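You operate a simulated robot arm through the tools that you are given. There is no shell and no other tool. Be economical: measure what you need, move in short steps, check, and stop when the job is done.

Carry out the task below with a simulated two-armed robot. There is one attempt and no reset: what you move stays moved.

Task
Wipe up the spill on the pantry worktop with the blue cloth there and put it back.
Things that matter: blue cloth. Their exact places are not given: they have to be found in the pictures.

The check looks at the end state, three seconds after you hand in, the way a careful person would. Anything else that was tipped, shoved, dropped, spilled or broken makes it a failure. Flat cloth is picked up by pressing the open fingertips on it (5 to 10 N) and closing them slowly along it; thin cloth reads only 2 to 8 mm in the jaws.

Robot
Two 6-joint arms with two-finger parallel grippers on one trunk, on a base that drives. Base frame: it is fixed to the floor where the robot stands at the start and does not move with it; the origin is under the middle of the robot, x ahead of it, y to its left, z up. Readings come in mm, degrees, newtons and seconds.
The left shoulder is at the start at [60, 187, 1172], the right one opposite. With the tool pointing down near the work surface each hand reaches from about 240 to 620 mm from the robot's upright axis, wherever it stands, measured 20 degrees to its own side. Payload 1.57 kg a hand.
Tool frame (each hand has its own): the origin (TCP) lies between the finger pads and is the grasp point; the fingertips stand 30 mm ahead of it; z points along the fingers, y is the line along which they close. The gripper opens to 110 mm. The fingers are 24 mm wide and 12 mm thick; the gripper's body (48 by 112 mm) begins 78 mm behind the TCP.
Orientation is that of the tool frame in the base frame, as [roll, pitch, yaw] about the fixed x, y, z axes, in that order (R = Rz(yaw) Ry(pitch) Rx(roll)). With the fingers straight down and closing along the base's y, the tool's x points along the base's -x, its y along +y and its z along -z.

Tools
- The arms move only by the tool jog_arm. It takes "left_moves", "right_moves" or both (then of equal length, played together; a hand with none holds still); each is a list of rows, each a list of 7 numbers: the shift along the tool's x, y, z in units of 30 mm (1.0 is 30 mm), then the turn, a rotation vector about the tool's x, y, z in units of 6 degrees (1.0 is 6 degrees), then the gripper command, from -1 (shut) to 1 (fully open), values between in proportion. In form: [[tx, ty, tz, wx, wy, wz, claw], ...]. A call has 1 to 10 rows; each row shifts and turns the commanded pose from where the row before left it, along the tool's axes as they then stand. A call with a number of a shift or a turn outside -1 to 1 is refused whole. Each row takes 0.2 s and may step no farther than 50 mm and 8.6 degrees from the row before; otherwise, or with a gripper value out of range, the whole call is refused. Where a pose cannot be reached the arm comes as near as it can. A force on the tool above 40 N (or 10 N above the force at the start of the call, whichever is more), or a blocked arm, ends the call early, and 0.2 s more pass. Each finger travels about 153 mm/s and halts on what it meets, pressing with about 32 N; the grip force reading is that of the motor and also rises with nothing between the fingers. The clock runs only during rows and for 0.2 s after the last one: add rows that do not move to give the fingers time. The reply holds the time, the measured pose of the TCP, the force on the tool along the base axes, the opening and the grip force, in the units named above and with some noise, with the torque about the TCP (base axes, N m) and any sound that the robot's microphone picked up, and new pictures: "pictures" is both (left out), scene, wrist or none (wrist: the cameras of the hands that moved).
- Cameras (640 x 400 px; columns grow to the right, rows downward): "scene" is now at [5.8, 26.3, 1721.9]; the picture's right is [0.36, -0.93, 0.00], its down [-0.76, -0.29, -0.58] and it looks along [0.54, 0.21, -0.81] (base axes); focal length 273 px, centre (320, 200). "left" rides on the left gripper at [70, -16, -141] in its tool frame; the picture's right is [0.23, 0.97, 0.00], its down [-0.86, 0.20, -0.48] and it looks along [-0.47, 0.11, 0.88] (tool axes); focal length 222 px, centre (320, 200). "right" rides on the right gripper at [70, 16, -141] in its tool frame; the picture's right is [-0.23, 0.97, 0.00], its down [-0.86, -0.20, -0.48] and it looks along [-0.47, -0.11, 0.88] (tool axes); focal length 222 px, centre (320, 200).
- slide_trunk(by): slides the trunk up (or, below 0, down) by that many mm; the arms and the scene camera ride with it, the base frame stays. It gives what a move gives, with no picture.
- base_move(legs): drives the robot by 1 to 6 legs, each [ahead, left, turn to the left] in mm, mm and degrees, along the robot's own axes; the way and the turn of a leg run together, so that a leg with both is an arc; at most 1500 mm and 180 degrees a leg. The arms and the cameras ride along, it lands a little off, and it stops where it bumps. It gives what a move gives, and a new picture of the scene camera.
- aim_head(pan, tilt): turns the head with the scene camera to pan (to the left, within 86 degrees either way) and tilt (down, from -29 to 69), counted from straight ahead of the robot. It gives what a move gives, and a new picture of the scene camera.
- measure_at(camera, pixels): for up to 12 pixels [column, row] of the newest picture of that camera ("zoom" is the newest enlarged one), the place [x, y, z] in the base frame of the surface seen there, good to about 2 mm, but the place of the scene camera against the robot may be out by one fixed shift of up to 25 mm in any direction. The clock stands still meanwhile.
- close_up(camera, box): a new picture of the part [left, top, right, bottom] of that camera's present view, enlarged. The clock stands still meanwhile.
- job_done(): hands the job in; it is judged then, once.

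Go step by step. Measure first, check grasps and placings, and put right what went wrong. The budget is 80 turns and 260 pictures, counting those below and the enlarged ones. Unless the task says otherwise, let go and move clear before handing in, and close with one line.

The tools are called after "Request:" as name(argument=value, ...) on one line, values as JSON. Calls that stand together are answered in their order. jog_arm: Moves the arms, as the interface text tells. Its arguments: {"type":"object","properties":{"left_moves":{"type":"array","items":{"type":"array","items":{"type":"number"}}},"right_moves":{"type":"array","items":{"type":"array","items":{"type":"number"}}},"pictures":{"type":"string","enum":["both","scene","wrist","none"]}},"required":[]} The other tools are called the same way: slide_trunk (by) slides the trunk up or down; base_move (legs) drives the base; aim_head (pan, tilt) turns the head that bears the scene camera; measure_at (camera, pixels) gives the place of the surface under pixels of a picture; close_up (camera, box) takes an enlarged picture of a part of a camera's view; job_done () hands the job in.

At the start:

```text
clock: 0.0
left_tcp_pos: [370.4, 382.2, 1174.4]
left_orientation: [-180.0, 0.1, -179.9]
left_ft_force: [-0.7, 0.3, 0.0]
left_wrist_torque: [0.0, -0.03, 0.02]
left_gripper_width: 109.9
left_gripper_force: 0.1
right_tcp_pos: [281.5, 7.1, 1216.4]
right_orientation: [-179.9, 0.0, -180.0]
right_ft_force: [-0.3, -0.3, 1.3]
right_wrist_torque: [-0.04, 0.01, 0.01]
right_gripper_width: 110.0
right_gripper_force: 0.1
trunk travel left (down, up): [-800.0, 190.0]
robot x, y, heading: [1.9, -0.5, 0.0]
head pan, tilt: [20.8, 54.5]
```

scene: 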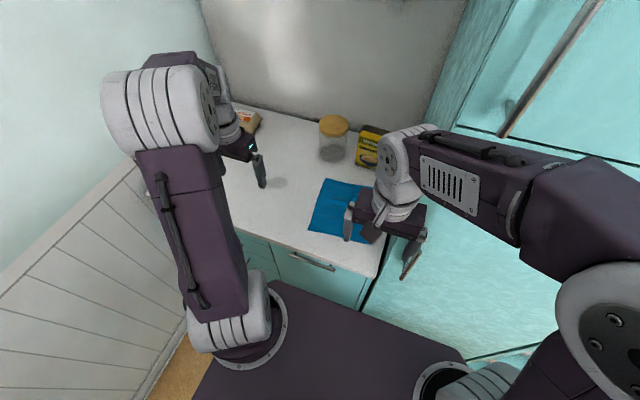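
right: 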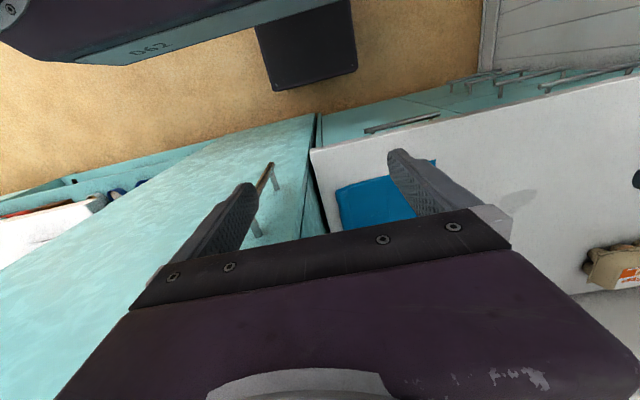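
left: 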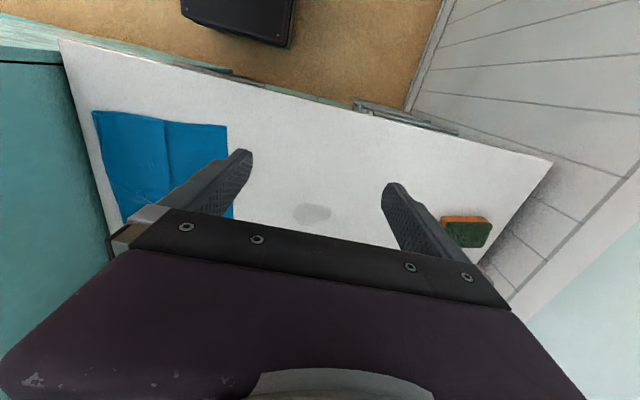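

The left picture shows the blue cloth (about 160,165) and a grey spill (312,213); a sponge lies at (465,232). I measure these.

Request:
measure_at(camera="left", pixels=[[94, 111], [227, 125], [125, 220], [232, 215], [166, 160], [312, 213], [293, 213], [331, 213], [312, 204], [312, 222], [62, 40], [550, 162]])

Request:
measure_at(camera="scene", pixels=[[326, 180], [308, 230], [278, 183], [300, 150], [340, 210], [333, 120], [333, 155], [372, 140], [366, 165], [245, 120], [368, 185], [385, 270]])

Request:
close_up(camera="scene", box=[200, 90, 440, 290])

Request:
close_up(camera="left", box=[60, 80, 380, 280])

```text
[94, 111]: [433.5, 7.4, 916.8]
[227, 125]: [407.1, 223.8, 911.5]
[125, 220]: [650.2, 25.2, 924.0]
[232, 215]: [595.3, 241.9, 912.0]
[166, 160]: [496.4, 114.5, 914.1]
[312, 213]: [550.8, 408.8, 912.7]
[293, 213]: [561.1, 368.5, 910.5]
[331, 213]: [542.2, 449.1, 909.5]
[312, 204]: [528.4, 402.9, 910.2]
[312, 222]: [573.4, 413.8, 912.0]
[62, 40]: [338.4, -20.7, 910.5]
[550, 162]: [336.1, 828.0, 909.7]
```

```text
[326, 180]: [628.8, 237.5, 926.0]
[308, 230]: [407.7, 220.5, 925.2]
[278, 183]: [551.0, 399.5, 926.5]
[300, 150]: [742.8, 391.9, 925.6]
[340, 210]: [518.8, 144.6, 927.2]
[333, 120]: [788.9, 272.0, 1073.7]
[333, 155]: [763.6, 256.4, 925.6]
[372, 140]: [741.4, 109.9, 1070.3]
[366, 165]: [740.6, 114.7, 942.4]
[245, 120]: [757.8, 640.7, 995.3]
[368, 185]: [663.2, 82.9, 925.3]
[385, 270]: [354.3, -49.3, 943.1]
```

```text
2.00 times, centred on (320, 190) of scene
```

zoom: 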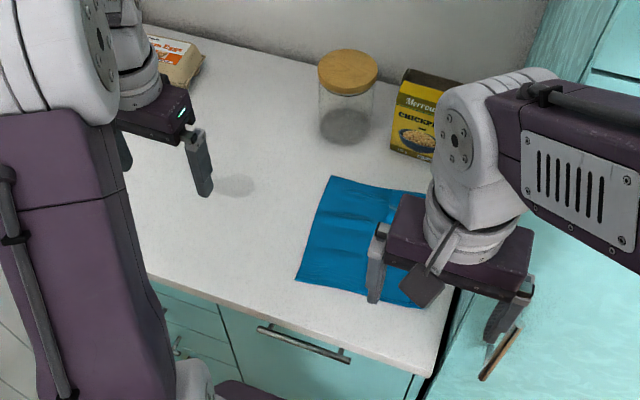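

```text
2.00 times, centred on (220, 180) of left
```

zoom: 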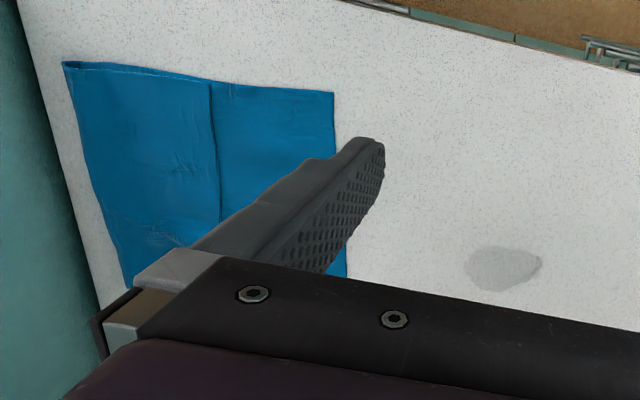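

The worktop is at z≈911. The cloth spans about x 407–640, y 10–240, and the spill is about x 525–575, y 370–450. The spill is beyond easy reach, so I drive left 230 mm.

Request:
base_move(legs=[[0, 230, 0]])

```text
clock: 1.7
left_tcp_pos: [367.4, 610.8, 1175.7]
left_orientation: [179.9, 0.0, -179.7]
left_ft_force: [0.5, -0.4, 0.2]
left_wrist_torque: [0.04, 0.04, 0.02]
left_gripper_width: 110.0
left_gripper_force: 0.1
right_tcp_pos: [280.7, 234.4, 1216.7]
right_orientation: [179.8, 0.1, -179.7]
right_ft_force: [0.4, 0.8, 0.7]
right_wrist_torque: [0.01, -0.03, -0.01]
right_gripper_width: 109.9
right_gripper_force: 0.1
trunk travel left (down, up): [-800.0, 190.0]
robot x, y, heading: [-0.1, 225.7, -0.1]
head pan, tilt: [20.8, 54.5]
```

scene: 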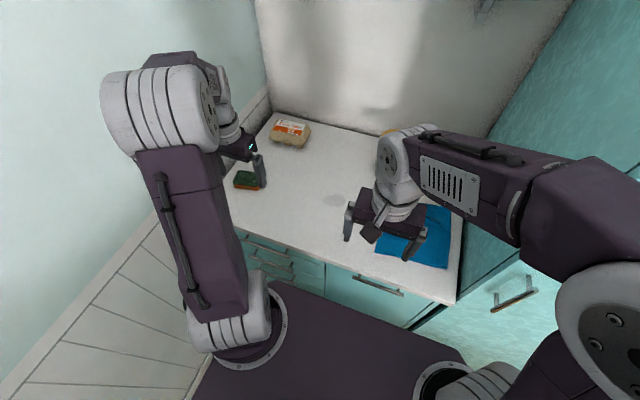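

The arms ride along fine. I move the right hand off to the right and bring the left hand over the worktop near the cloth.

Request:
jog_arm(left_moves=[[-0.5, -1, 0, 0, 0, 0, 1], [-0.5, -1, 0, 0, 0, 0, 1], [-0.5, -1, 0, 0, 0, 0, 1], [-0.5, -1, 0, 0, 0, 0, 1], [-0.5, -1, 0, 0, 0, 0, 1], [-0.5, -1, 0, 0, 0, 0, 1], [-0.5, -1, 0, 0, 0, 0, 1], [-0.5, -1, 0, 0, 0, 0, 1], [-0.5, -1, 0, 0, 0, 0, 1]], right_moves=[[0, -1, 0, 0, 0, 0, 1], [0, -1, 0, 0, 0, 0, 1], [0, -1, 0, 0, 0, 0, 1], [0, -1, 0, 0, 0, 0, 1], [0, -1, 0, 0, 0, 0, 1], [0, -1, 0, 0, 0, 0, 1], [0, -1, 0, 0, 0, 0, 1], [0, -1, 0, 0, 0, 0, 1], [0, 0, 0, 0, 0, 0, 1]])

```text
clock: 3.7
left_tcp_pos: [507.0, 342.0, 1175.3]
left_orientation: [180.0, 0.0, -179.8]
left_ft_force: [0.4, -1.2, -0.1]
left_wrist_torque: [-0.01, 0.02, 0.0]
left_gripper_width: 109.8
left_gripper_force: 0.1
right_tcp_pos: [280.0, -4.0, 1215.6]
right_orientation: [180.0, 0.1, -179.7]
right_ft_force: [0.6, 0.2, 0.3]
right_wrist_torque: [-0.02, 0.03, -0.02]
right_gripper_width: 110.1
right_gripper_force: 0.0
trunk travel left (down, up): [-800.0, 190.0]
robot x, y, heading: [2.9, 226.6, 0.3]
head pan, tilt: [20.8, 54.5]
```

scene: 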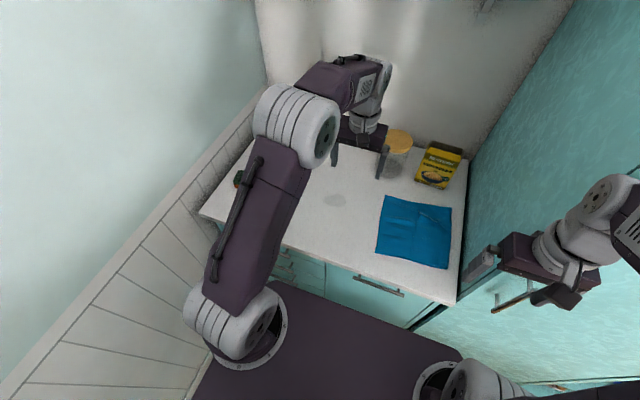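
right: 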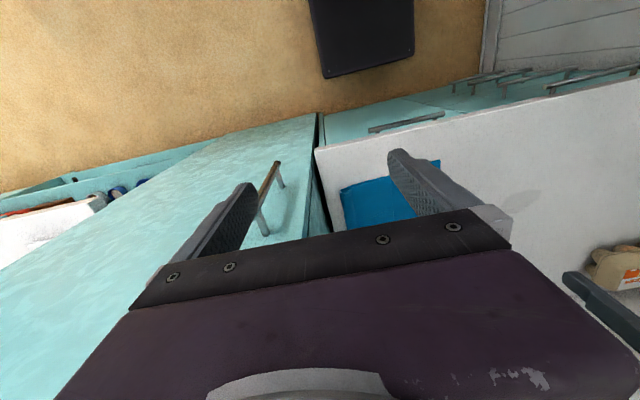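
left: 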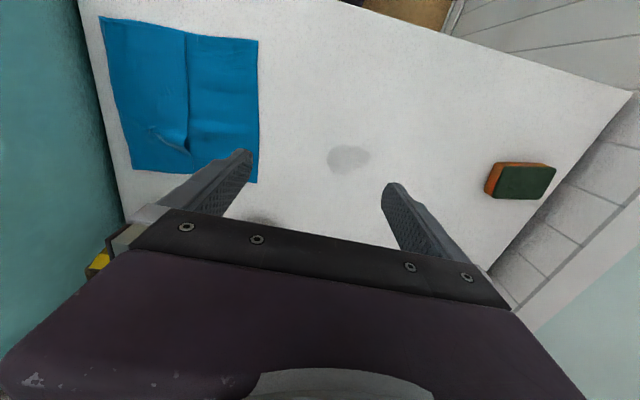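

The whole cloth is now visible in the left picture: corners near (100,17), (258,41), (257,183) and (132,170), with a wrinkle at (172,140). I measure the cloth and spill and zoom in.

Request:
measure_at(camera="left", pixels=[[101, 19], [257, 42], [256, 182], [134, 169], [170, 140], [230, 100], [150, 90], [349, 160], [328, 160], [369, 155], [349, 145], [349, 174]])

Request:
close_up(camera="left", box=[80, 0, 400, 200])

Request:
close_up(camera="scene", box=[300, 120, 500, 290])

Request:
measure_at(camera="scene", pixels=[[384, 198], [377, 250], [447, 266], [451, 208], [394, 170], [430, 180]])

```text
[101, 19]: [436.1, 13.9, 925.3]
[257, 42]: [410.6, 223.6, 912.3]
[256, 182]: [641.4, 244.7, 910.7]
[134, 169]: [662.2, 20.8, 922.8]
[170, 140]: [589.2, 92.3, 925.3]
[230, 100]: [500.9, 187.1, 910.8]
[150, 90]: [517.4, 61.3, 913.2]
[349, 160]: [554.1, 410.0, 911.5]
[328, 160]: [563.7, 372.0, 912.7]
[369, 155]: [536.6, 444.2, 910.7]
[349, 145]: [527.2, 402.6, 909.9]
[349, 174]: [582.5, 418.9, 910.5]
```

```text
2.00 times, centred on (240, 100) of left
```

zoom: 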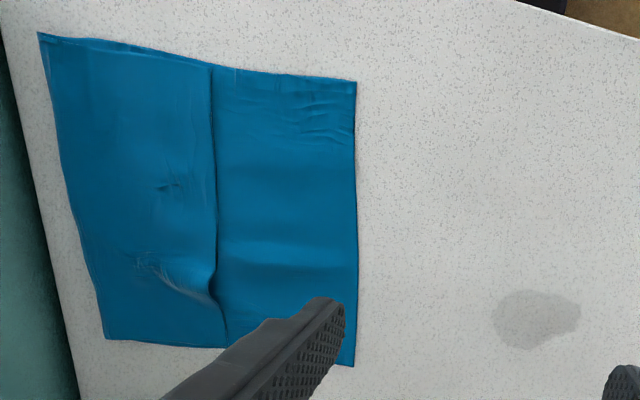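

```text
2.35 times, centred on (400, 205) of scene
```

zoom: 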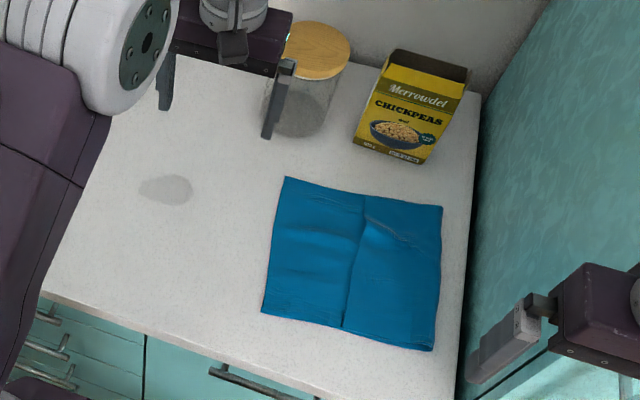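

```text
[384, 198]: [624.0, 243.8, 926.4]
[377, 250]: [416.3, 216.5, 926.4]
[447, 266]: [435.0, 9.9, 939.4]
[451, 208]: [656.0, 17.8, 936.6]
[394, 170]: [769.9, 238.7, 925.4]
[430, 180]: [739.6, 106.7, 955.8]
```

The cloth's left edge runs from (411,224) to (641,245), and its top is at z≈911. I bring the left hand over (525,195) with about 40 mm opening and go down to about 20 mm above it.

Request:
jog_arm(left_moves=[[-0.12, -1, 0, 0, 0, 0, 0.5], [-0.12, -1, 0, 0, 0, 0, 0], [-0.12, -1, 0, 0, 0, 0, -0.2], [-0.12, -1, 0, 0, 0, 0, -0.27], [-0.12, -0.9, 1, 0, 0, 0, -0.27], [0, 0, 1, 0, 0, 0, -0.27], [0, 0, 1, 0, 0, 0, -0.27], [0, 0, 1, 0, 0, 0, -0.27], [0, 0, 1, 0, 0, 0, -0.27], [0, 0, 1, 0, 0, 0, -0.27]])

```text
clock: 5.9
left_tcp_pos: [524.3, 192.6, 992.8]
left_orientation: [179.9, 0.0, -179.7]
left_ft_force: [-0.7, 0.5, 0.5]
left_wrist_torque: [0.01, 0.01, 0.01]
left_gripper_width: 40.1
left_gripper_force: 0.0
right_tcp_pos: [280.7, -3.6, 1215.1]
right_orientation: [180.0, 0.0, -179.8]
right_ft_force: [0.2, -0.1, 0.0]
right_wrist_torque: [-0.02, 0.05, 0.01]
right_gripper_width: 110.0
right_gripper_force: 0.1
trunk travel left (down, up): [-800.0, 190.0]
robot x, y, heading: [-1.0, 228.5, 0.3]
head pan, tilt: [20.8, 54.5]
```

scene: 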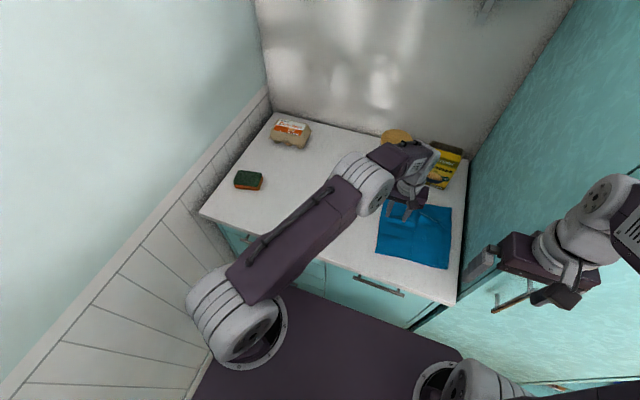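
left: 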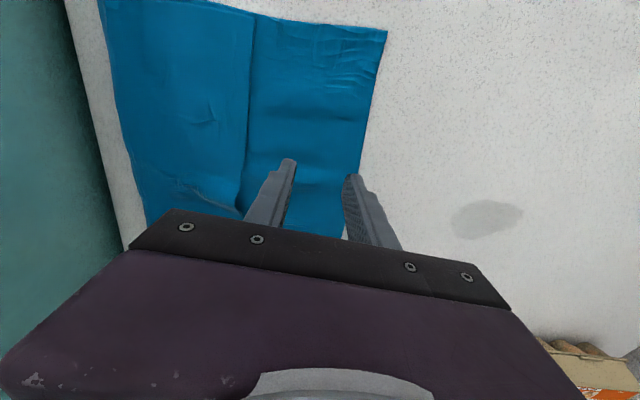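

The tips at (287,165) and (352,180) straddle the left part of the cloth. I shift 8 mm inward and descend to near contact.

Request:
jog_arm(left_moves=[[0, -0.27, 0.8, 0, 0, 0, -0.27], [0, 0, 0.6, 0, 0, 0, -0.27], [0, 0, 0.15, 0, 0, 0, -0.27], [0, 0, 0.1, 0, 0, 0, -0.27], [0, 0, 0, 0, 0, 0, -0.27]], pictures="wrist")

```text
clock: 7.1
left_tcp_pos: [523.4, 188.9, 944.6]
left_orientation: [-179.9, 0.0, -179.7]
left_ft_force: [-0.2, 0.3, 0.9]
left_wrist_torque: [0.0, 0.0, -0.02]
left_gripper_width: 40.3
left_gripper_force: 0.1
right_tcp_pos: [280.4, -3.6, 1216.8]
right_orientation: [180.0, -0.1, -179.6]
right_ft_force: [0.3, -0.2, 0.8]
right_wrist_torque: [0.04, 0.03, 0.01]
right_gripper_width: 109.9
right_gripper_force: 0.1
trunk travel left (down, up): [-800.0, 190.0]
robot x, y, heading: [-0.8, 222.8, 0.7]
head pan, tilt: [20.8, 54.5]
```

left: 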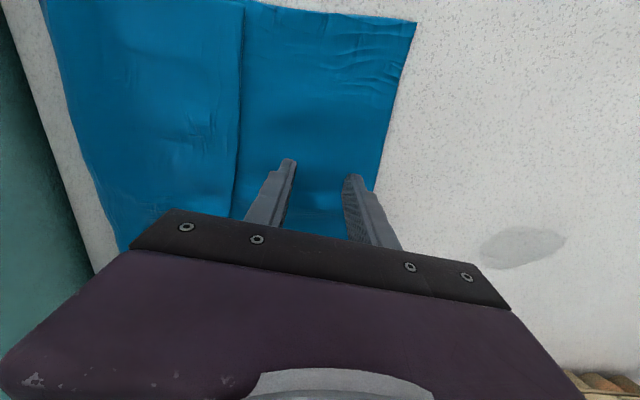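

Not yet in contact (0.9 N) at TCP z 944.6. I go down in 1.5 mm steps.

Request:
jog_arm(left_moves=[[0, 0, 0.06, 0, 0, 0, -0.27], [0, 0, 0.05, 0, 0, 0, -0.27], [0, 0, 0, 0, 0, 0, -0.27]], pictures="none")

```text
clock: 7.9
left_tcp_pos: [522.5, 188.0, 941.3]
left_orientation: [-179.9, 0.0, -179.7]
left_ft_force: [-0.5, 0.8, 2.7]
left_wrist_torque: [0.04, 0.01, -0.06]
left_gripper_width: 40.3
left_gripper_force: 0.1
right_tcp_pos: [280.6, -2.8, 1215.6]
right_orientation: [179.9, 0.0, -179.6]
right_ft_force: [-0.2, 0.5, 0.1]
right_wrist_torque: [-0.02, 0.05, 0.01]
right_gripper_width: 110.1
right_gripper_force: 0.1
trunk travel left (down, up): [-800.0, 190.0]
robot x, y, heading: [2.3, 223.3, 0.5]
head pan, tilt: [20.8, 54.5]
```

Request:
jog_arm(left_moves=[[0, 0, 0.06, 0, 0, 0, -0.27], [0, 0, 0, 0, 0, 0, -0.27]], pictures="none")

```text
clock: 8.5
left_tcp_pos: [523.2, 188.5, 941.0]
left_orientation: [-180.0, 0.2, -179.7]
left_ft_force: [-0.4, 1.5, 12.1]
left_wrist_torque: [0.18, 0.02, -0.04]
left_gripper_width: 40.4
left_gripper_force: 0.1
right_tcp_pos: [278.5, -2.3, 1215.8]
right_orientation: [-180.0, 0.1, -179.7]
right_ft_force: [0.0, -0.1, -0.6]
right_wrist_torque: [0.01, 0.04, -0.01]
right_gripper_width: 109.7
right_gripper_force: 0.0
trunk travel left (down, up): [-800.0, 190.0]
robot x, y, heading: [3.6, 224.6, 0.3]
head pan, tilt: [20.8, 54.5]
```

Contact is at 12 N, slightly too much. I ease up 0.7 mm and close slowly.

Request:
jog_arm(left_moves=[[0, 0, -0.025, 0, 0, 0, -0.27], [0, 0, 0, 0, 0, 0, -0.35], [0, 0, 0, 0, 0, 0, -0.43], [0, 0, 0, 0, 0, 0, -0.51], [0, 0, 0, 0, 0, 0, -0.6], [0, 0, 0, 0, 0, 0, -0.7], [0, 0, 0, 0, 0, 0, -0.8], [0, 0, 0, 0, 0, 0, -0.9], [0, 0, 0, 0, 0, 0, -1], [0, 0, 0, 0, 0, 0, -1]], pictures="both")

```text
clock: 10.7
left_tcp_pos: [521.8, 187.8, 941.9]
left_orientation: [-180.0, 0.1, -179.8]
left_ft_force: [0.2, 0.3, 10.9]
left_wrist_torque: [0.04, 0.07, 0.0]
left_gripper_width: 2.3
left_gripper_force: 23.8
right_tcp_pos: [279.1, -2.8, 1216.9]
right_orientation: [-179.9, 0.0, -179.7]
right_ft_force: [-0.2, -0.6, 0.9]
right_wrist_torque: [0.03, 0.01, -0.02]
right_gripper_width: 110.0
right_gripper_force: 0.0
trunk travel left (down, up): [-800.0, 190.0]
robot x, y, heading: [-2.2, 230.2, 0.0]
head pan, tilt: [20.8, 54.5]
```

scene: 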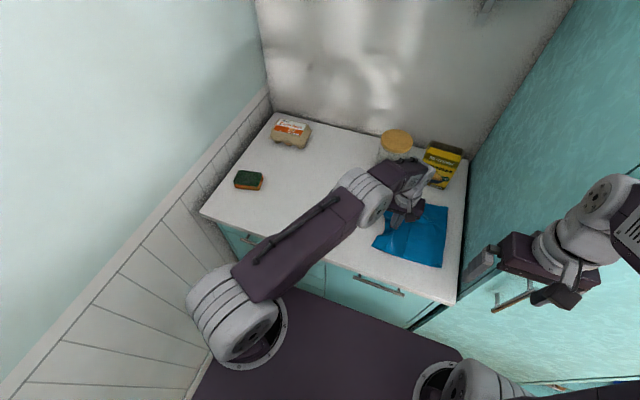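
left: 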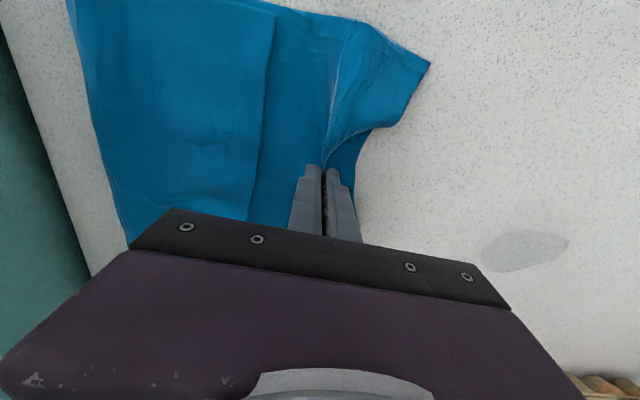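

The cloth is gripped (2.3 mm, ridge visible at (335,150)). I ease up 1.5 mm and drag it left toward the spill.

Request:
jog_arm(left_moves=[[0, 0, -0.05, 0, 0, 0, -1], [-0.1, 0.5, 0, 0, 0, 0, -1], [-0.1, 0.67, 0, 0, 0, 0, -1], [-0.1, 0.67, 0, 0, 0, 0, -1], [-0.1, 0.67, 0, 0, 0, 0, -1], [-0.1, 0.67, 0, 0, 0, 0, -1], [-0.1, 0.67, 0, 0, 0, 0, -1], [-0.1, 0.67, 0, 0, 0, 0, -1], [-0.1, 0.67, 0, 0, 0, 0, -1], [-0.1, 0.67, 0, 0, 0, 0, -1]])

```text
clock: 12.9
left_tcp_pos: [550.0, 364.1, 943.0]
left_orientation: [-180.0, 0.0, -179.7]
left_ft_force: [1.1, 0.5, 0.3]
left_wrist_torque: [-0.02, -0.02, -0.04]
left_gripper_width: 2.7
left_gripper_force: 23.8
right_tcp_pos: [279.2, -3.0, 1215.8]
right_orientation: [179.9, 0.0, -179.6]
right_ft_force: [-0.1, 0.9, 0.4]
right_wrist_torque: [0.0, -0.01, 0.01]
right_gripper_width: 109.9
right_gripper_force: 0.1
trunk travel left (down, up): [-800.0, 190.0]
robot x, y, heading: [-4.5, 227.7, 0.4]
head pan, tilt: [20.8, 54.5]
```

scene: 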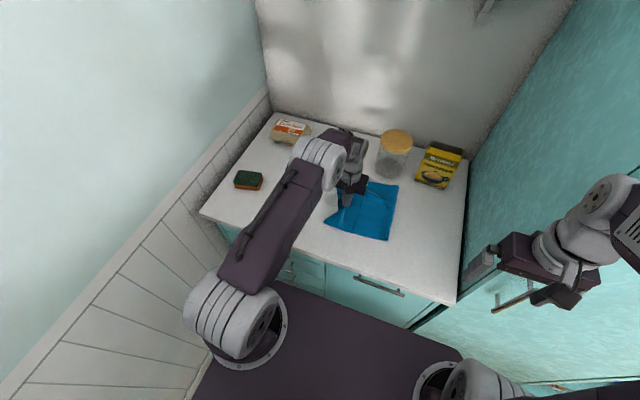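
left: 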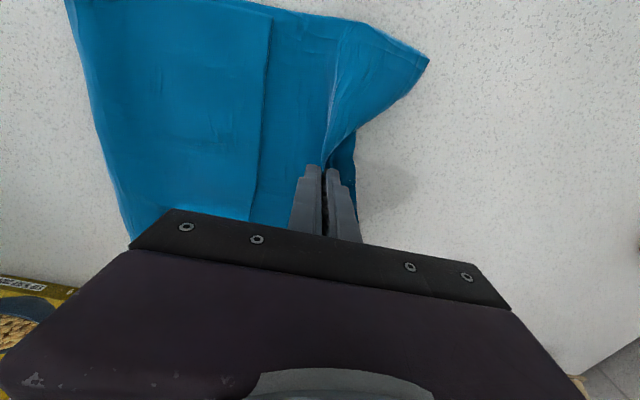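

The cloth follows flat and its front is at the spill's edge (390,180). I press about 1.2 mm more and wipe across the spill in a zigzag going left.

Request:
jog_arm(left_moves=[[0, 0, 0.04, 0, 0, 0, -1], [-0.5, 0.4, 0, 0, 0, 0, -1], [-0.4, 0.4, 0, 0, 0, 0, -1], [0.8, 0.3, 0, 0, 0, 0, -1], [0.8, 0.3, 0, 0, 0, 0, -1], [-0.8, 0.4, 0, 0, 0, 0, -1], [-0.8, 0.4, 0, 0, 0, 0, -1], [0.8, 0.4, 0, 0, 0, 0, -1], [0.6, 0.4, 0, 0, 0, 0, -1], [-0.6, 0.4, 0, 0, 0, 0, -1]])

```text
clock: 15.1
left_tcp_pos: [552.5, 465.0, 942.2]
left_orientation: [180.0, -0.1, -179.6]
left_ft_force: [0.1, -0.4, 0.2]
left_wrist_torque: [-0.01, 0.03, 0.01]
left_gripper_width: 2.2
left_gripper_force: 23.7
right_tcp_pos: [281.0, -4.0, 1215.2]
right_orientation: [180.0, -0.1, -179.7]
right_ft_force: [-0.4, 0.0, -0.3]
right_wrist_torque: [-0.02, 0.0, -0.01]
right_gripper_width: 110.0
right_gripper_force: 0.1
trunk travel left (down, up): [-800.0, 190.0]
robot x, y, heading: [0.3, 225.7, 0.4]
head pan, tilt: [20.8, 54.5]
```

scene: 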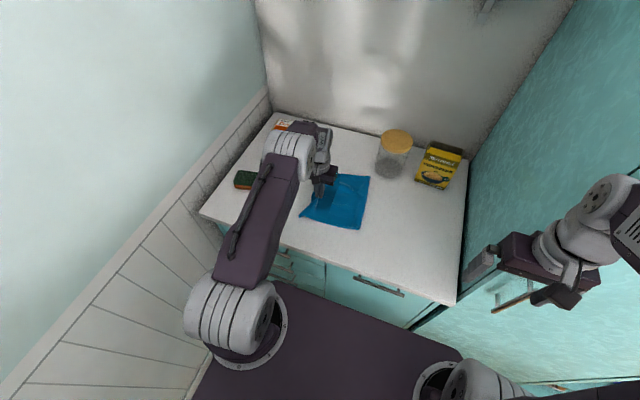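
left: 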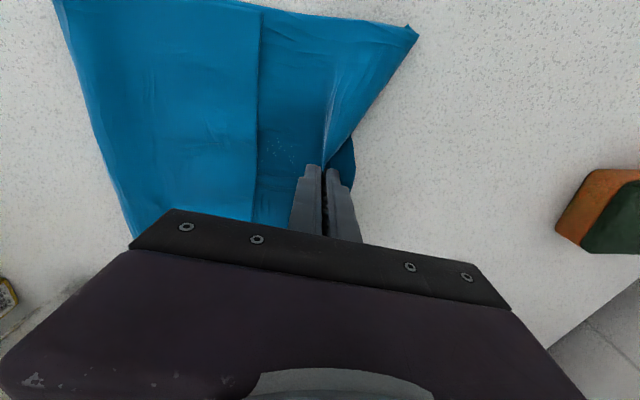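

The force reads about 0 N, so the fingers only brushed. I press about 1.3 mm more and wipe straight back and forth over the spill.

Request:
jog_arm(left_moves=[[0, 0, 0.06, 0, 0, 0, -1], [0, 0, 0, 0, 0, 0, -1]], pictures="none")

```text
clock: 15.7
left_tcp_pos: [550.0, 464.3, 940.2]
left_orientation: [-179.9, 0.3, -179.8]
left_ft_force: [2.6, 2.0, 9.3]
left_wrist_torque: [0.07, -0.03, -0.01]
left_gripper_width: 2.2
left_gripper_force: 24.0
right_tcp_pos: [278.6, -2.9, 1215.9]
right_orientation: [180.0, 0.0, -179.6]
right_ft_force: [0.3, 0.2, -0.3]
right_wrist_torque: [-0.01, -0.01, -0.03]
right_gripper_width: 110.1
right_gripper_force: 0.1
trunk travel left (down, up): [-800.0, 190.0]
robot x, y, heading: [4.2, 228.3, 0.3]
head pan, tilt: [20.8, 54.5]
```

Pressing at 9 N now. I wipe back right across the spill with a zigzag, then forward again.

Request:
jog_arm(left_moves=[[0.5, -0.5, 0, 0, 0, 0, -1], [-0.5, -0.5, 0, 0, 0, 0, -1], [-0.7, -0.4, 0, 0, 0, 0, -1], [0.7, -0.4, 0, 0, 0, 0, -1], [0.7, -0.4, 0, 0, 0, 0, -1], [-0.7, -0.4, 0, 0, 0, 0, -1], [-0.7, -0.4, 0, 0, 0, 0, -1], [0.7, -0.4, 0, 0, 0, 0, -1], [0, 0, 0, 0, 0, 0, -1]])

Request:
jog_arm(left_moves=[[-0.7, 0.2, 0, 0, 0, 0, -1], [-0.1, 0.6, 0, 0, 0, 0, -1], [0, 0.8, 0, 0, 0, 0, -1], [0.7, 0.5, 0, 0, 0, 0, -1], [0.7, 0.3, 0, 0, 0, 0, -1], [0, -0.7, 0, 0, 0, 0, -1], [-0.6, 0.5, 0, 0, 0, 0, -1], [0, 0.7, 0, 0, 0, 0, -1], [0, 0.7, 0, 0, 0, 0, -1], [0, 0, 0, 0, 0, 0, -1]])

```text
clock: 17.7
left_tcp_pos: [552.1, 362.1, 940.5]
left_orientation: [179.9, 0.3, -179.8]
left_ft_force: [7.8, 1.7, 25.7]
left_wrist_torque: [0.12, -0.13, -0.01]
left_gripper_width: 2.3
left_gripper_force: 23.8
right_tcp_pos: [278.2, -3.1, 1215.3]
right_orientation: [180.0, 0.1, -179.7]
right_ft_force: [0.6, -0.9, -0.4]
right_wrist_torque: [0.01, 0.01, -0.02]
right_gripper_width: 110.0
right_gripper_force: 0.2
trunk travel left (down, up): [-800.0, 190.0]
robot x, y, heading: [-0.5, 226.6, 0.1]
head pan, tilt: [20.8, 54.5]
```

scene: 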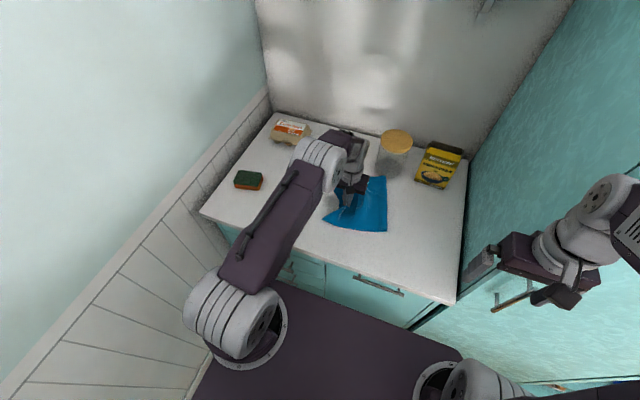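
left: 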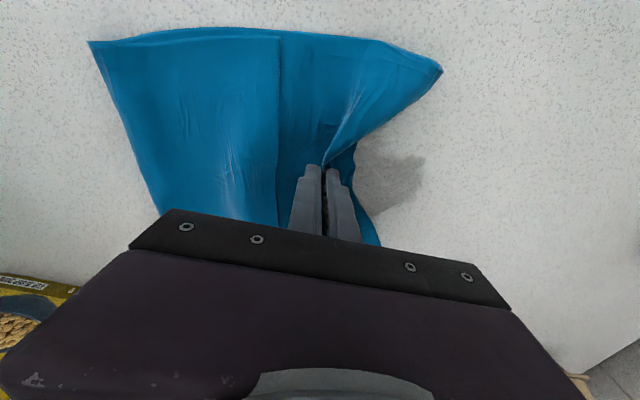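

```text
clock: 19.9
left_tcp_pos: [548.4, 469.1, 941.8]
left_orientation: [-180.0, 0.1, -179.7]
left_ft_force: [0.3, -3.5, 17.3]
left_wrist_torque: [-0.1, 0.0, 0.0]
left_gripper_width: 2.3
left_gripper_force: 23.4
right_tcp_pos: [279.1, -6.0, 1215.3]
right_orientation: [179.9, 0.1, -179.7]
right_ft_force: [0.4, 0.3, 0.4]
right_wrist_torque: [-0.01, -0.02, 0.01]
right_gripper_width: 110.1
right_gripper_force: 0.0
trunk travel left (down, up): [-800.0, 190.0]
robot x, y, heading: [-1.3, 227.4, 0.2]
head pan, tilt: [20.8, 54.5]
```

scene: 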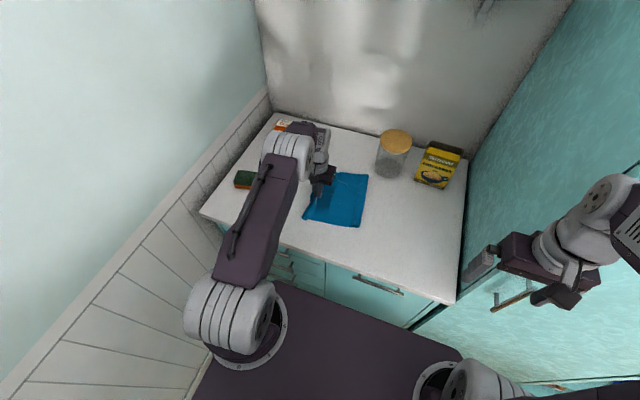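
left: 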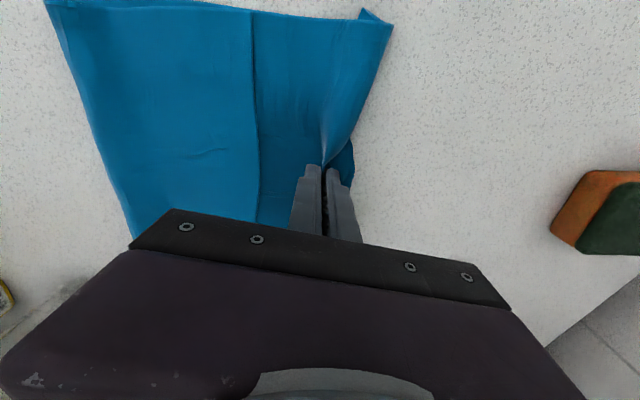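

The cloth has been wiped over the spill several times at 10–25 N. I let go with the left hand, rise and look at the cloth's position.

Request:
jog_arm(left_moves=[[0, 0, -0.03, 0, 0, 0, -0.8], [0, 0, 0, 0, 0, 0, -0.4], [0, 0, 0, 0, 0, 0, -0.4], [0, 0, -0.5, 0, 0, 0, -0.4], [0, 0, -1, 0, 0, 0, -0.4], [0, 0, -1, 0, 0, 0, 0], [0, 0, -1, 0, 0, 0, 0], [0, 0, -1, 0, 0, 0, 0], [0, 0, -1, 0, 0, 0, 0], [0, 0, -1, 0, 0, 0, 0]])

```text
clock: 22.1
left_tcp_pos: [550.0, 470.2, 1135.0]
left_orientation: [-179.9, -0.2, -179.7]
left_ft_force: [0.6, 0.9, -0.1]
left_wrist_torque: [0.0, 0.0, 0.02]
left_gripper_width: 54.8
left_gripper_force: 0.1
right_tcp_pos: [280.1, -3.4, 1216.4]
right_orientation: [180.0, 0.0, -179.8]
right_ft_force: [0.0, 0.7, -0.1]
right_wrist_torque: [-0.03, 0.0, 0.02]
right_gripper_width: 110.0
right_gripper_force: 0.0
trunk travel left (down, up): [-800.0, 190.0]
robot x, y, heading: [0.4, 227.5, 0.4]
head pan, tilt: [20.8, 54.5]
```

scene: 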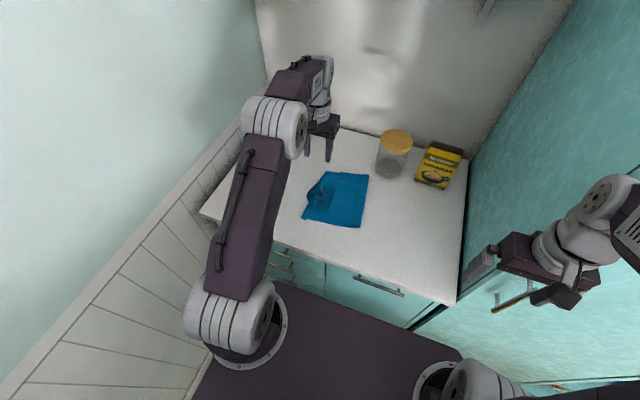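
left: 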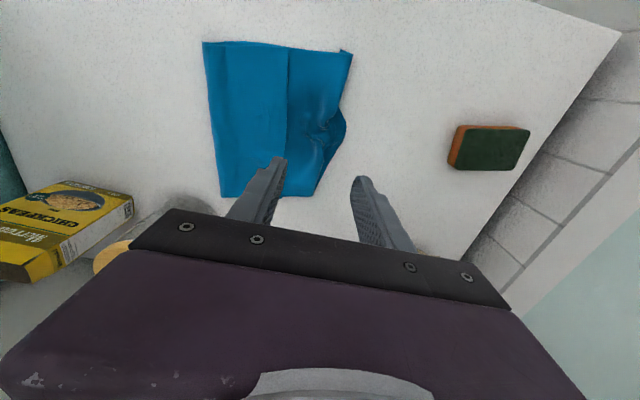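

The cloth now lies around (275,120) in the left picture, with its left side bunched at (335,130). I measure its edges for the pull back.

Request:
measure_at(camera="left", pixels=[[206, 44], [351, 54], [316, 193], [223, 194], [215, 120], [343, 125], [250, 120], [235, 70], [235, 160]])

Request:
close_up(camera="left", box=[180, 20, 380, 200])

```text
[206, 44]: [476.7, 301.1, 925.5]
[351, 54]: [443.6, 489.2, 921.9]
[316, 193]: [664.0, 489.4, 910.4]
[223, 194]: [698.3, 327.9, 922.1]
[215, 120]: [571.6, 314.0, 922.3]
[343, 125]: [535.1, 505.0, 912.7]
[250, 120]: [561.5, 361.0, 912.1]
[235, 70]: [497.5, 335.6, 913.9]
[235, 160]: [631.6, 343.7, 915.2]
```

```text
2.22 times, centred on (280, 110) of left
```

zoom: 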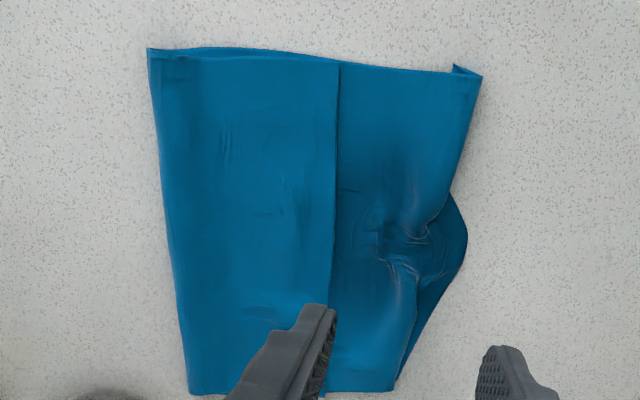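

The right edge (587,314) is a fold standing about 12 mm high. I plan to pinch that fold with the left hand and pull it back right, which needs the base moved right, so first I check the clearance of the right hand to the teal cabinet.

Request:
measure_at(camera="right", pixels=[[310, 130], [290, 200], [278, 170], [265, 225], [150, 220], [60, 300], [100, 160], [10, 240]])

Request:
aim_head(pan=-45, tilt=40)

```text
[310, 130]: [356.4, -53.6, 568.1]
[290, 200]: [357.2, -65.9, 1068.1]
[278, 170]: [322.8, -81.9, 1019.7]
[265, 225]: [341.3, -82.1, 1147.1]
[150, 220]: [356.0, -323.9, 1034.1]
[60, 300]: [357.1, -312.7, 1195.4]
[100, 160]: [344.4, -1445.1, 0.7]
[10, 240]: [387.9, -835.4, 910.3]
```

```text
clock: 23.5
left_tcp_pos: [550.8, 470.3, 1133.1]
left_orientation: [179.9, 0.0, -179.7]
left_ft_force: [-0.4, -0.1, -0.3]
left_wrist_torque: [0.03, 0.0, 0.01]
left_gripper_width: 54.9
left_gripper_force: 0.0
right_tcp_pos: [279.6, -2.4, 1216.2]
right_orientation: [-179.9, 0.1, -179.8]
right_ft_force: [-0.3, 0.1, -0.3]
right_wrist_torque: [0.01, -0.02, 0.02]
right_gripper_width: 110.0
right_gripper_force: 0.1
trunk travel left (down, up): [-800.0, 190.0]
robot x, y, heading: [0.3, 225.3, 0.5]
head pan, tilt: [-45.0, 40.0]
```

scene: 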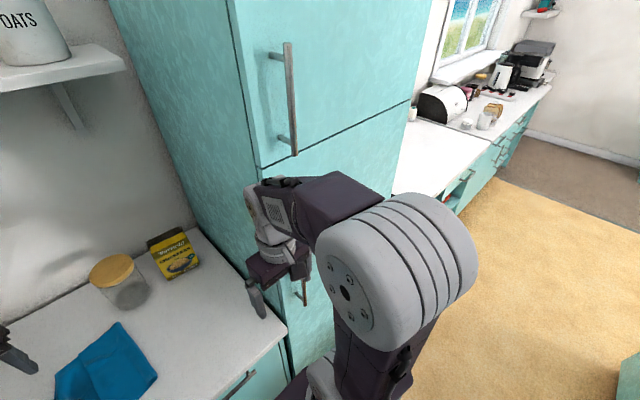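

The tall cabinet front is at x≈356 with handles out to about 315, close to the right hand. I pull the right hand back 90 mm and look again.

Request:
jog_arm(right_moves=[[1, 0, 0, 0, 0, 0, 0], [1, 0, 0, 0, 0, 0, -1], [1, 0, 0, 0, 0, 0, -1], [0, 0, 0, 0, 0, 0, -1]], pictures="scene")

```text
clock: 24.5
left_tcp_pos: [550.1, 470.9, 1135.1]
left_orientation: [180.0, 0.0, -179.7]
left_ft_force: [-0.5, -0.2, 0.4]
left_wrist_torque: [-0.02, 0.0, -0.02]
left_gripper_width: 55.3
left_gripper_force: 0.0
right_tcp_pos: [223.8, -15.7, 1202.0]
right_orientation: [-180.0, -0.1, -179.7]
right_ft_force: [-0.4, 1.4, -0.3]
right_wrist_torque: [0.01, 0.01, -0.02]
right_gripper_width: 0.0
right_gripper_force: 21.6
right hand out of reach, approached as far as the arm can: row 2, 3
trunk travel left (down, up): [-800.0, 190.0]
robot x, y, heading: [0.2, 226.6, 0.1]
head pan, tilt: [-45.0, 40.0]
```

scene: 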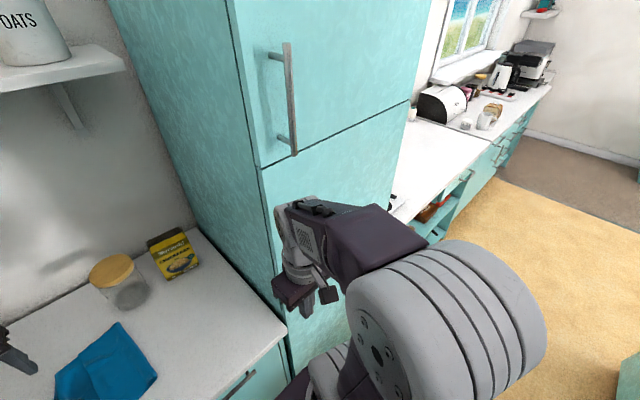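

The right hand is back at x≈224. I measure its foremost parts against the cabinet before driving.

Request:
measure_at(camera="scene", pixels=[[282, 225], [285, 255], [276, 285], [310, 200], [370, 215], [415, 235], [295, 60], [291, 140], [300, 240]])

```text
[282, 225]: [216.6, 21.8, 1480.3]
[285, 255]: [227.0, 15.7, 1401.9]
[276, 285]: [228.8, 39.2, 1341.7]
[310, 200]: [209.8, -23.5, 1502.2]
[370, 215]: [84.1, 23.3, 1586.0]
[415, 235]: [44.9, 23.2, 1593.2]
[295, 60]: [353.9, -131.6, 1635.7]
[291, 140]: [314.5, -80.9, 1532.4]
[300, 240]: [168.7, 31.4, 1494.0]
```

The right hand's front is at about x 260 and clears the handles (315). I drive right 165 mm.

Request:
base_move(legs=[[0, -165, 0]])

Request:
aim_head(pan=10, tilt=52)

```text
clock: 25.9
left_tcp_pos: [552.8, 307.1, 1134.5]
left_orientation: [-179.9, 0.0, -180.0]
left_ft_force: [0.0, 1.1, -0.1]
left_wrist_torque: [-0.01, -0.03, 0.0]
left_gripper_width: 55.1
left_gripper_force: 0.1
right_tcp_pos: [223.5, -179.2, 1202.2]
right_orientation: [-179.9, -0.1, -179.9]
right_ft_force: [-0.5, 0.7, 0.8]
right_wrist_torque: [-0.06, -0.01, 0.02]
right_gripper_width: 0.1
right_gripper_force: 21.4
trunk travel left (down, up): [-800.0, 190.0]
robot x, y, heading: [-0.8, 61.4, 0.1]
head pan, tilt: [-45.0, 40.0]
```

scene: 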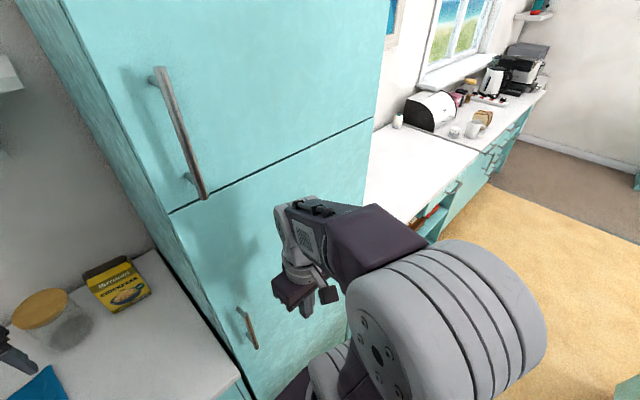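

```text
clock: 27.2
left_tcp_pos: [551.9, 303.9, 1132.7]
left_orientation: [179.9, 0.0, -179.9]
left_ft_force: [-0.1, -0.3, -0.4]
left_wrist_torque: [-0.02, 0.01, 0.01]
left_gripper_width: 55.1
left_gripper_force: 0.1
right_tcp_pos: [223.9, -180.6, 1201.8]
right_orientation: [-180.0, -0.1, -179.9]
right_ft_force: [-0.3, 0.2, 0.1]
right_wrist_torque: [-0.03, -0.02, 0.01]
right_gripper_width: 0.4
right_gripper_force: 21.0
trunk travel left (down, up): [-800.0, 190.0]
robot x, y, heading: [0.9, 58.3, 0.2]
head pan, tilt: [10.0, 52.0]
```

scene: 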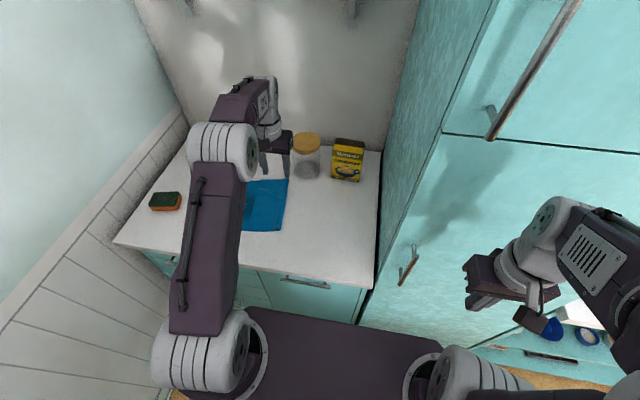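

I position the left hand over the right edge at (575,320) and descend to z≈975, opening 44 mm.

Request:
jog_arm(left_moves=[[-0.4, 0.3, 1, 0, 0, 0, -0.2], [-0.37, 0.24, 1, 0, 0, 0, -0.2], [0, 0, 1, 0, 0, 0, -0.2], [0, 0, 1, 0, 0, 0, -0.2], [0, 0, 1, 0, 0, 0, -0.2], [0, 0, 0.3, 0, 0, 0, -0.2], [0, 0, 0, 0, 0, 0, -0.2]])

```text
clock: 28.8
left_tcp_pos: [577.1, 319.5, 974.6]
left_orientation: [-179.9, 0.0, 180.0]
left_ft_force: [0.9, 0.6, -1.0]
left_wrist_torque: [0.01, 0.0, 0.01]
left_gripper_width: 44.1
left_gripper_force: 0.2
right_tcp_pos: [224.3, -180.2, 1202.4]
right_orientation: [-179.9, -0.1, -179.9]
right_ft_force: [0.2, -1.0, -1.1]
right_wrist_torque: [0.01, -0.02, 0.0]
right_gripper_width: 0.1
right_gripper_force: 21.6
trunk travel left (down, up): [-800.0, 190.0]
robot x, y, heading: [1.4, 66.2, 0.2]
head pan, tilt: [10.0, 52.0]
```

scene: 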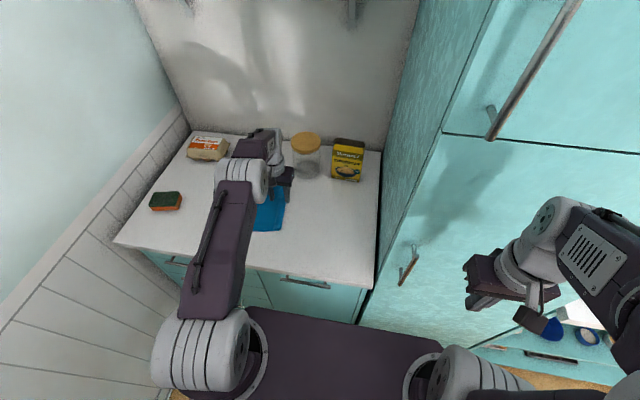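
left: 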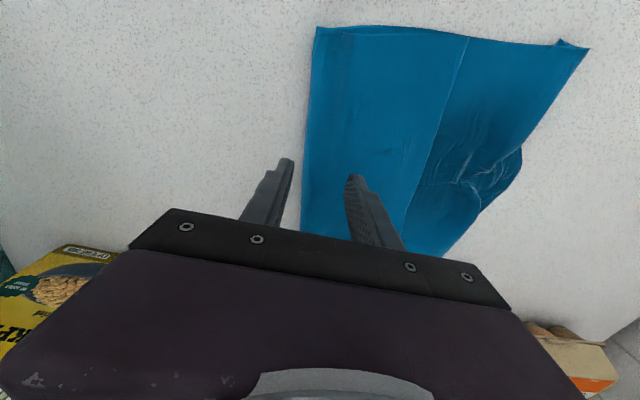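

The fingers at (285,165) and (355,180) straddle the fold edge at (303,175). I descend to light contact.

Request:
jog_arm(left_moves=[[0, 0, 0.6, 0, 0, 0, -0.2], [0, 0, 0.4, 0, 0, 0, -0.2], [0, 0, 0.08, 0, 0, 0, -0.2], [0, 0, 0, 0, 0, 0, -0.2]], pictures="wrist")

```text
clock: 29.8
left_tcp_pos: [576.4, 319.6, 942.7]
left_orientation: [-180.0, 0.0, -179.9]
left_ft_force: [-0.4, 0.3, -0.4]
left_wrist_torque: [0.0, 0.0, -0.02]
left_gripper_width: 44.2
left_gripper_force: 0.1
right_tcp_pos: [223.6, -181.4, 1202.0]
right_orientation: [-180.0, -0.1, -179.9]
right_ft_force: [-0.3, 0.3, -0.4]
right_wrist_torque: [-0.01, -0.02, 0.0]
right_gripper_width: 0.2
right_gripper_force: 21.4
trunk travel left (down, up): [-800.0, 190.0]
robot x, y, heading: [-1.7, 60.6, -0.4]
head pan, tilt: [10.0, 52.0]
```

left: 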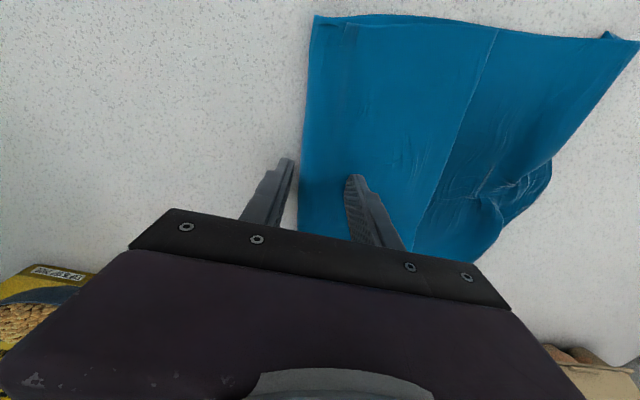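

Request:
jog_arm(left_moves=[[0, 0, 0.08, 0, 0, 0, -0.2], [0, 0, 0, 0, 0, 0, -0.2]], pictures="none")

```text
clock: 30.4
left_tcp_pos: [575.5, 319.3, 941.7]
left_orientation: [179.9, 0.2, -179.9]
left_ft_force: [1.2, -0.1, 9.2]
left_wrist_torque: [0.28, -0.03, -0.06]
left_gripper_width: 43.9
left_gripper_force: 0.1
right_tcp_pos: [222.5, -182.1, 1202.8]
right_orientation: [179.8, 0.0, -179.9]
right_ft_force: [0.3, -0.4, 0.4]
right_wrist_torque: [-0.02, -0.04, 0.04]
right_gripper_width: 0.1
right_gripper_force: 21.0
trunk travel left (down, up): [-800.0, 190.0]
robot x, y, heading: [-0.3, 64.5, 0.0]
head pan, tilt: [10.0, 52.0]
```

Contact is 9 N, so I close slowly on the fold.

Request:
jog_arm(left_moves=[[0, 0, 0, 0, 0, 0, -0.3], [0, 0, 0, 0, 0, 0, -0.4], [0, 0, 0, 0, 0, 0, -0.5], [0, 0, 0, 0, 0, 0, -0.6], [0, 0, 0, 0, 0, 0, -0.7], [0, 0, 0, 0, 0, 0, -0.8], [0, 0, 0, 0, 0, 0, -0.9], [0, 0, 0, 0, 0, 0, -1], [0, 0, 0, 0, 0, 0, -1]], pictures="wrist")

```text
clock: 32.4
left_tcp_pos: [573.8, 320.4, 941.2]
left_orientation: [179.9, 0.2, -179.9]
left_ft_force: [0.3, 3.6, 15.6]
left_wrist_torque: [0.19, -0.05, -0.01]
left_gripper_width: 5.2
left_gripper_force: 24.9
right_tcp_pos: [220.9, -181.4, 1201.9]
right_orientation: [-180.0, 0.0, -180.0]
right_ft_force: [0.3, -0.6, -1.0]
right_wrist_torque: [0.04, 0.01, 0.0]
right_gripper_width: 0.1
right_gripper_force: 21.4
trunk travel left (down, up): [-800.0, 190.0]
robot x, y, heading: [3.1, 63.7, -0.0]
head pan, tilt: [10.0, 52.0]
```

left: 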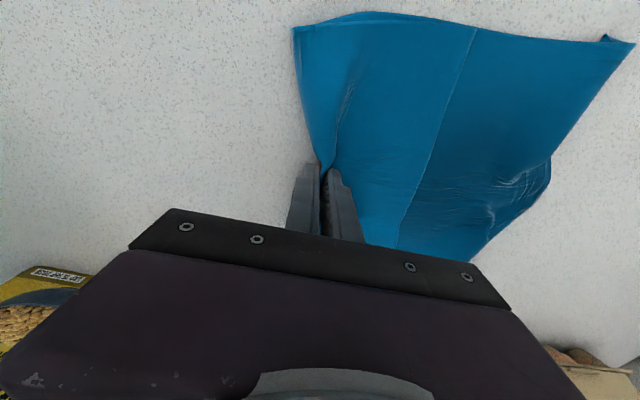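

The grip holds 5.2 mm, so several layers are in. I raise 2 mm and drag right (and 36 mm toward the robot), then look at the spill spot.

Request:
jog_arm(left_moves=[[0, 0, -0.08, 0, 0, 0, -1], [0.2, -0.5, 0, 0, 0, 0, -1], [0.2, -0.6, 0, 0, 0, 0, -1], [0.2, -0.6, 0, 0, 0, 0, -1], [0.2, -0.6, 0, 0, 0, 0, -1], [0.2, -0.6, 0, 0, 0, 0, -1], [0.2, -0.6, 0, 0, 0, 0, -1], [0, -0.6, 0, 0, 0, 0, -1], [0, -0.6, 0, 0, 0, 0, -1]])

```text
clock: 34.4
left_tcp_pos: [541.4, 177.4, 942.9]
left_orientation: [-180.0, 0.1, -179.9]
left_ft_force: [0.6, 0.8, 2.0]
left_wrist_torque: [0.06, -0.02, 0.02]
left_gripper_width: 3.4
left_gripper_force: 24.1
right_tcp_pos: [224.5, -181.4, 1201.8]
right_orientation: [179.9, -0.1, -180.0]
right_ft_force: [-0.3, -0.4, 0.7]
right_wrist_torque: [0.03, -0.01, 0.01]
right_gripper_width: 0.1
right_gripper_force: 21.4
trunk travel left (down, up): [-800.0, 190.0]
robot x, y, heading: [1.9, 60.3, 0.5]
head pan, tilt: [10.0, 52.0]
```

scene: 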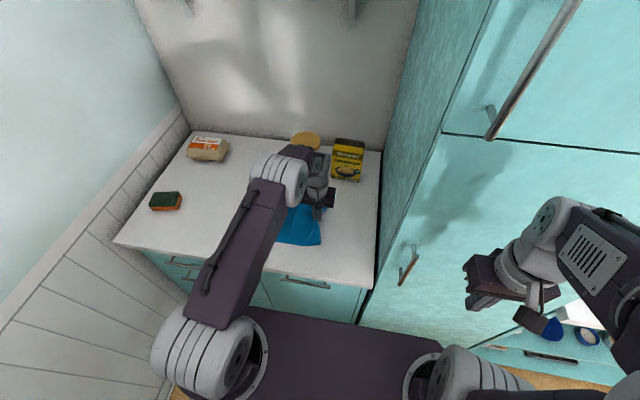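
left: 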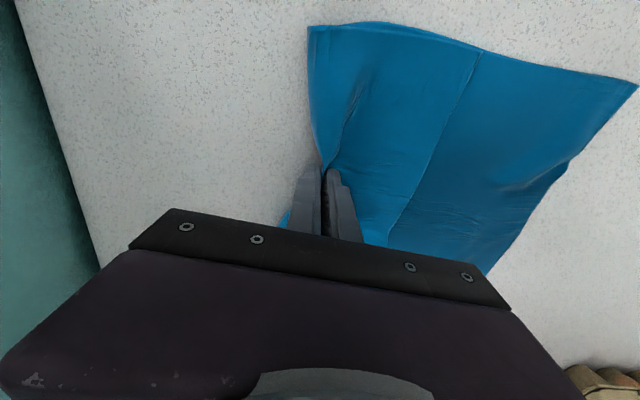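

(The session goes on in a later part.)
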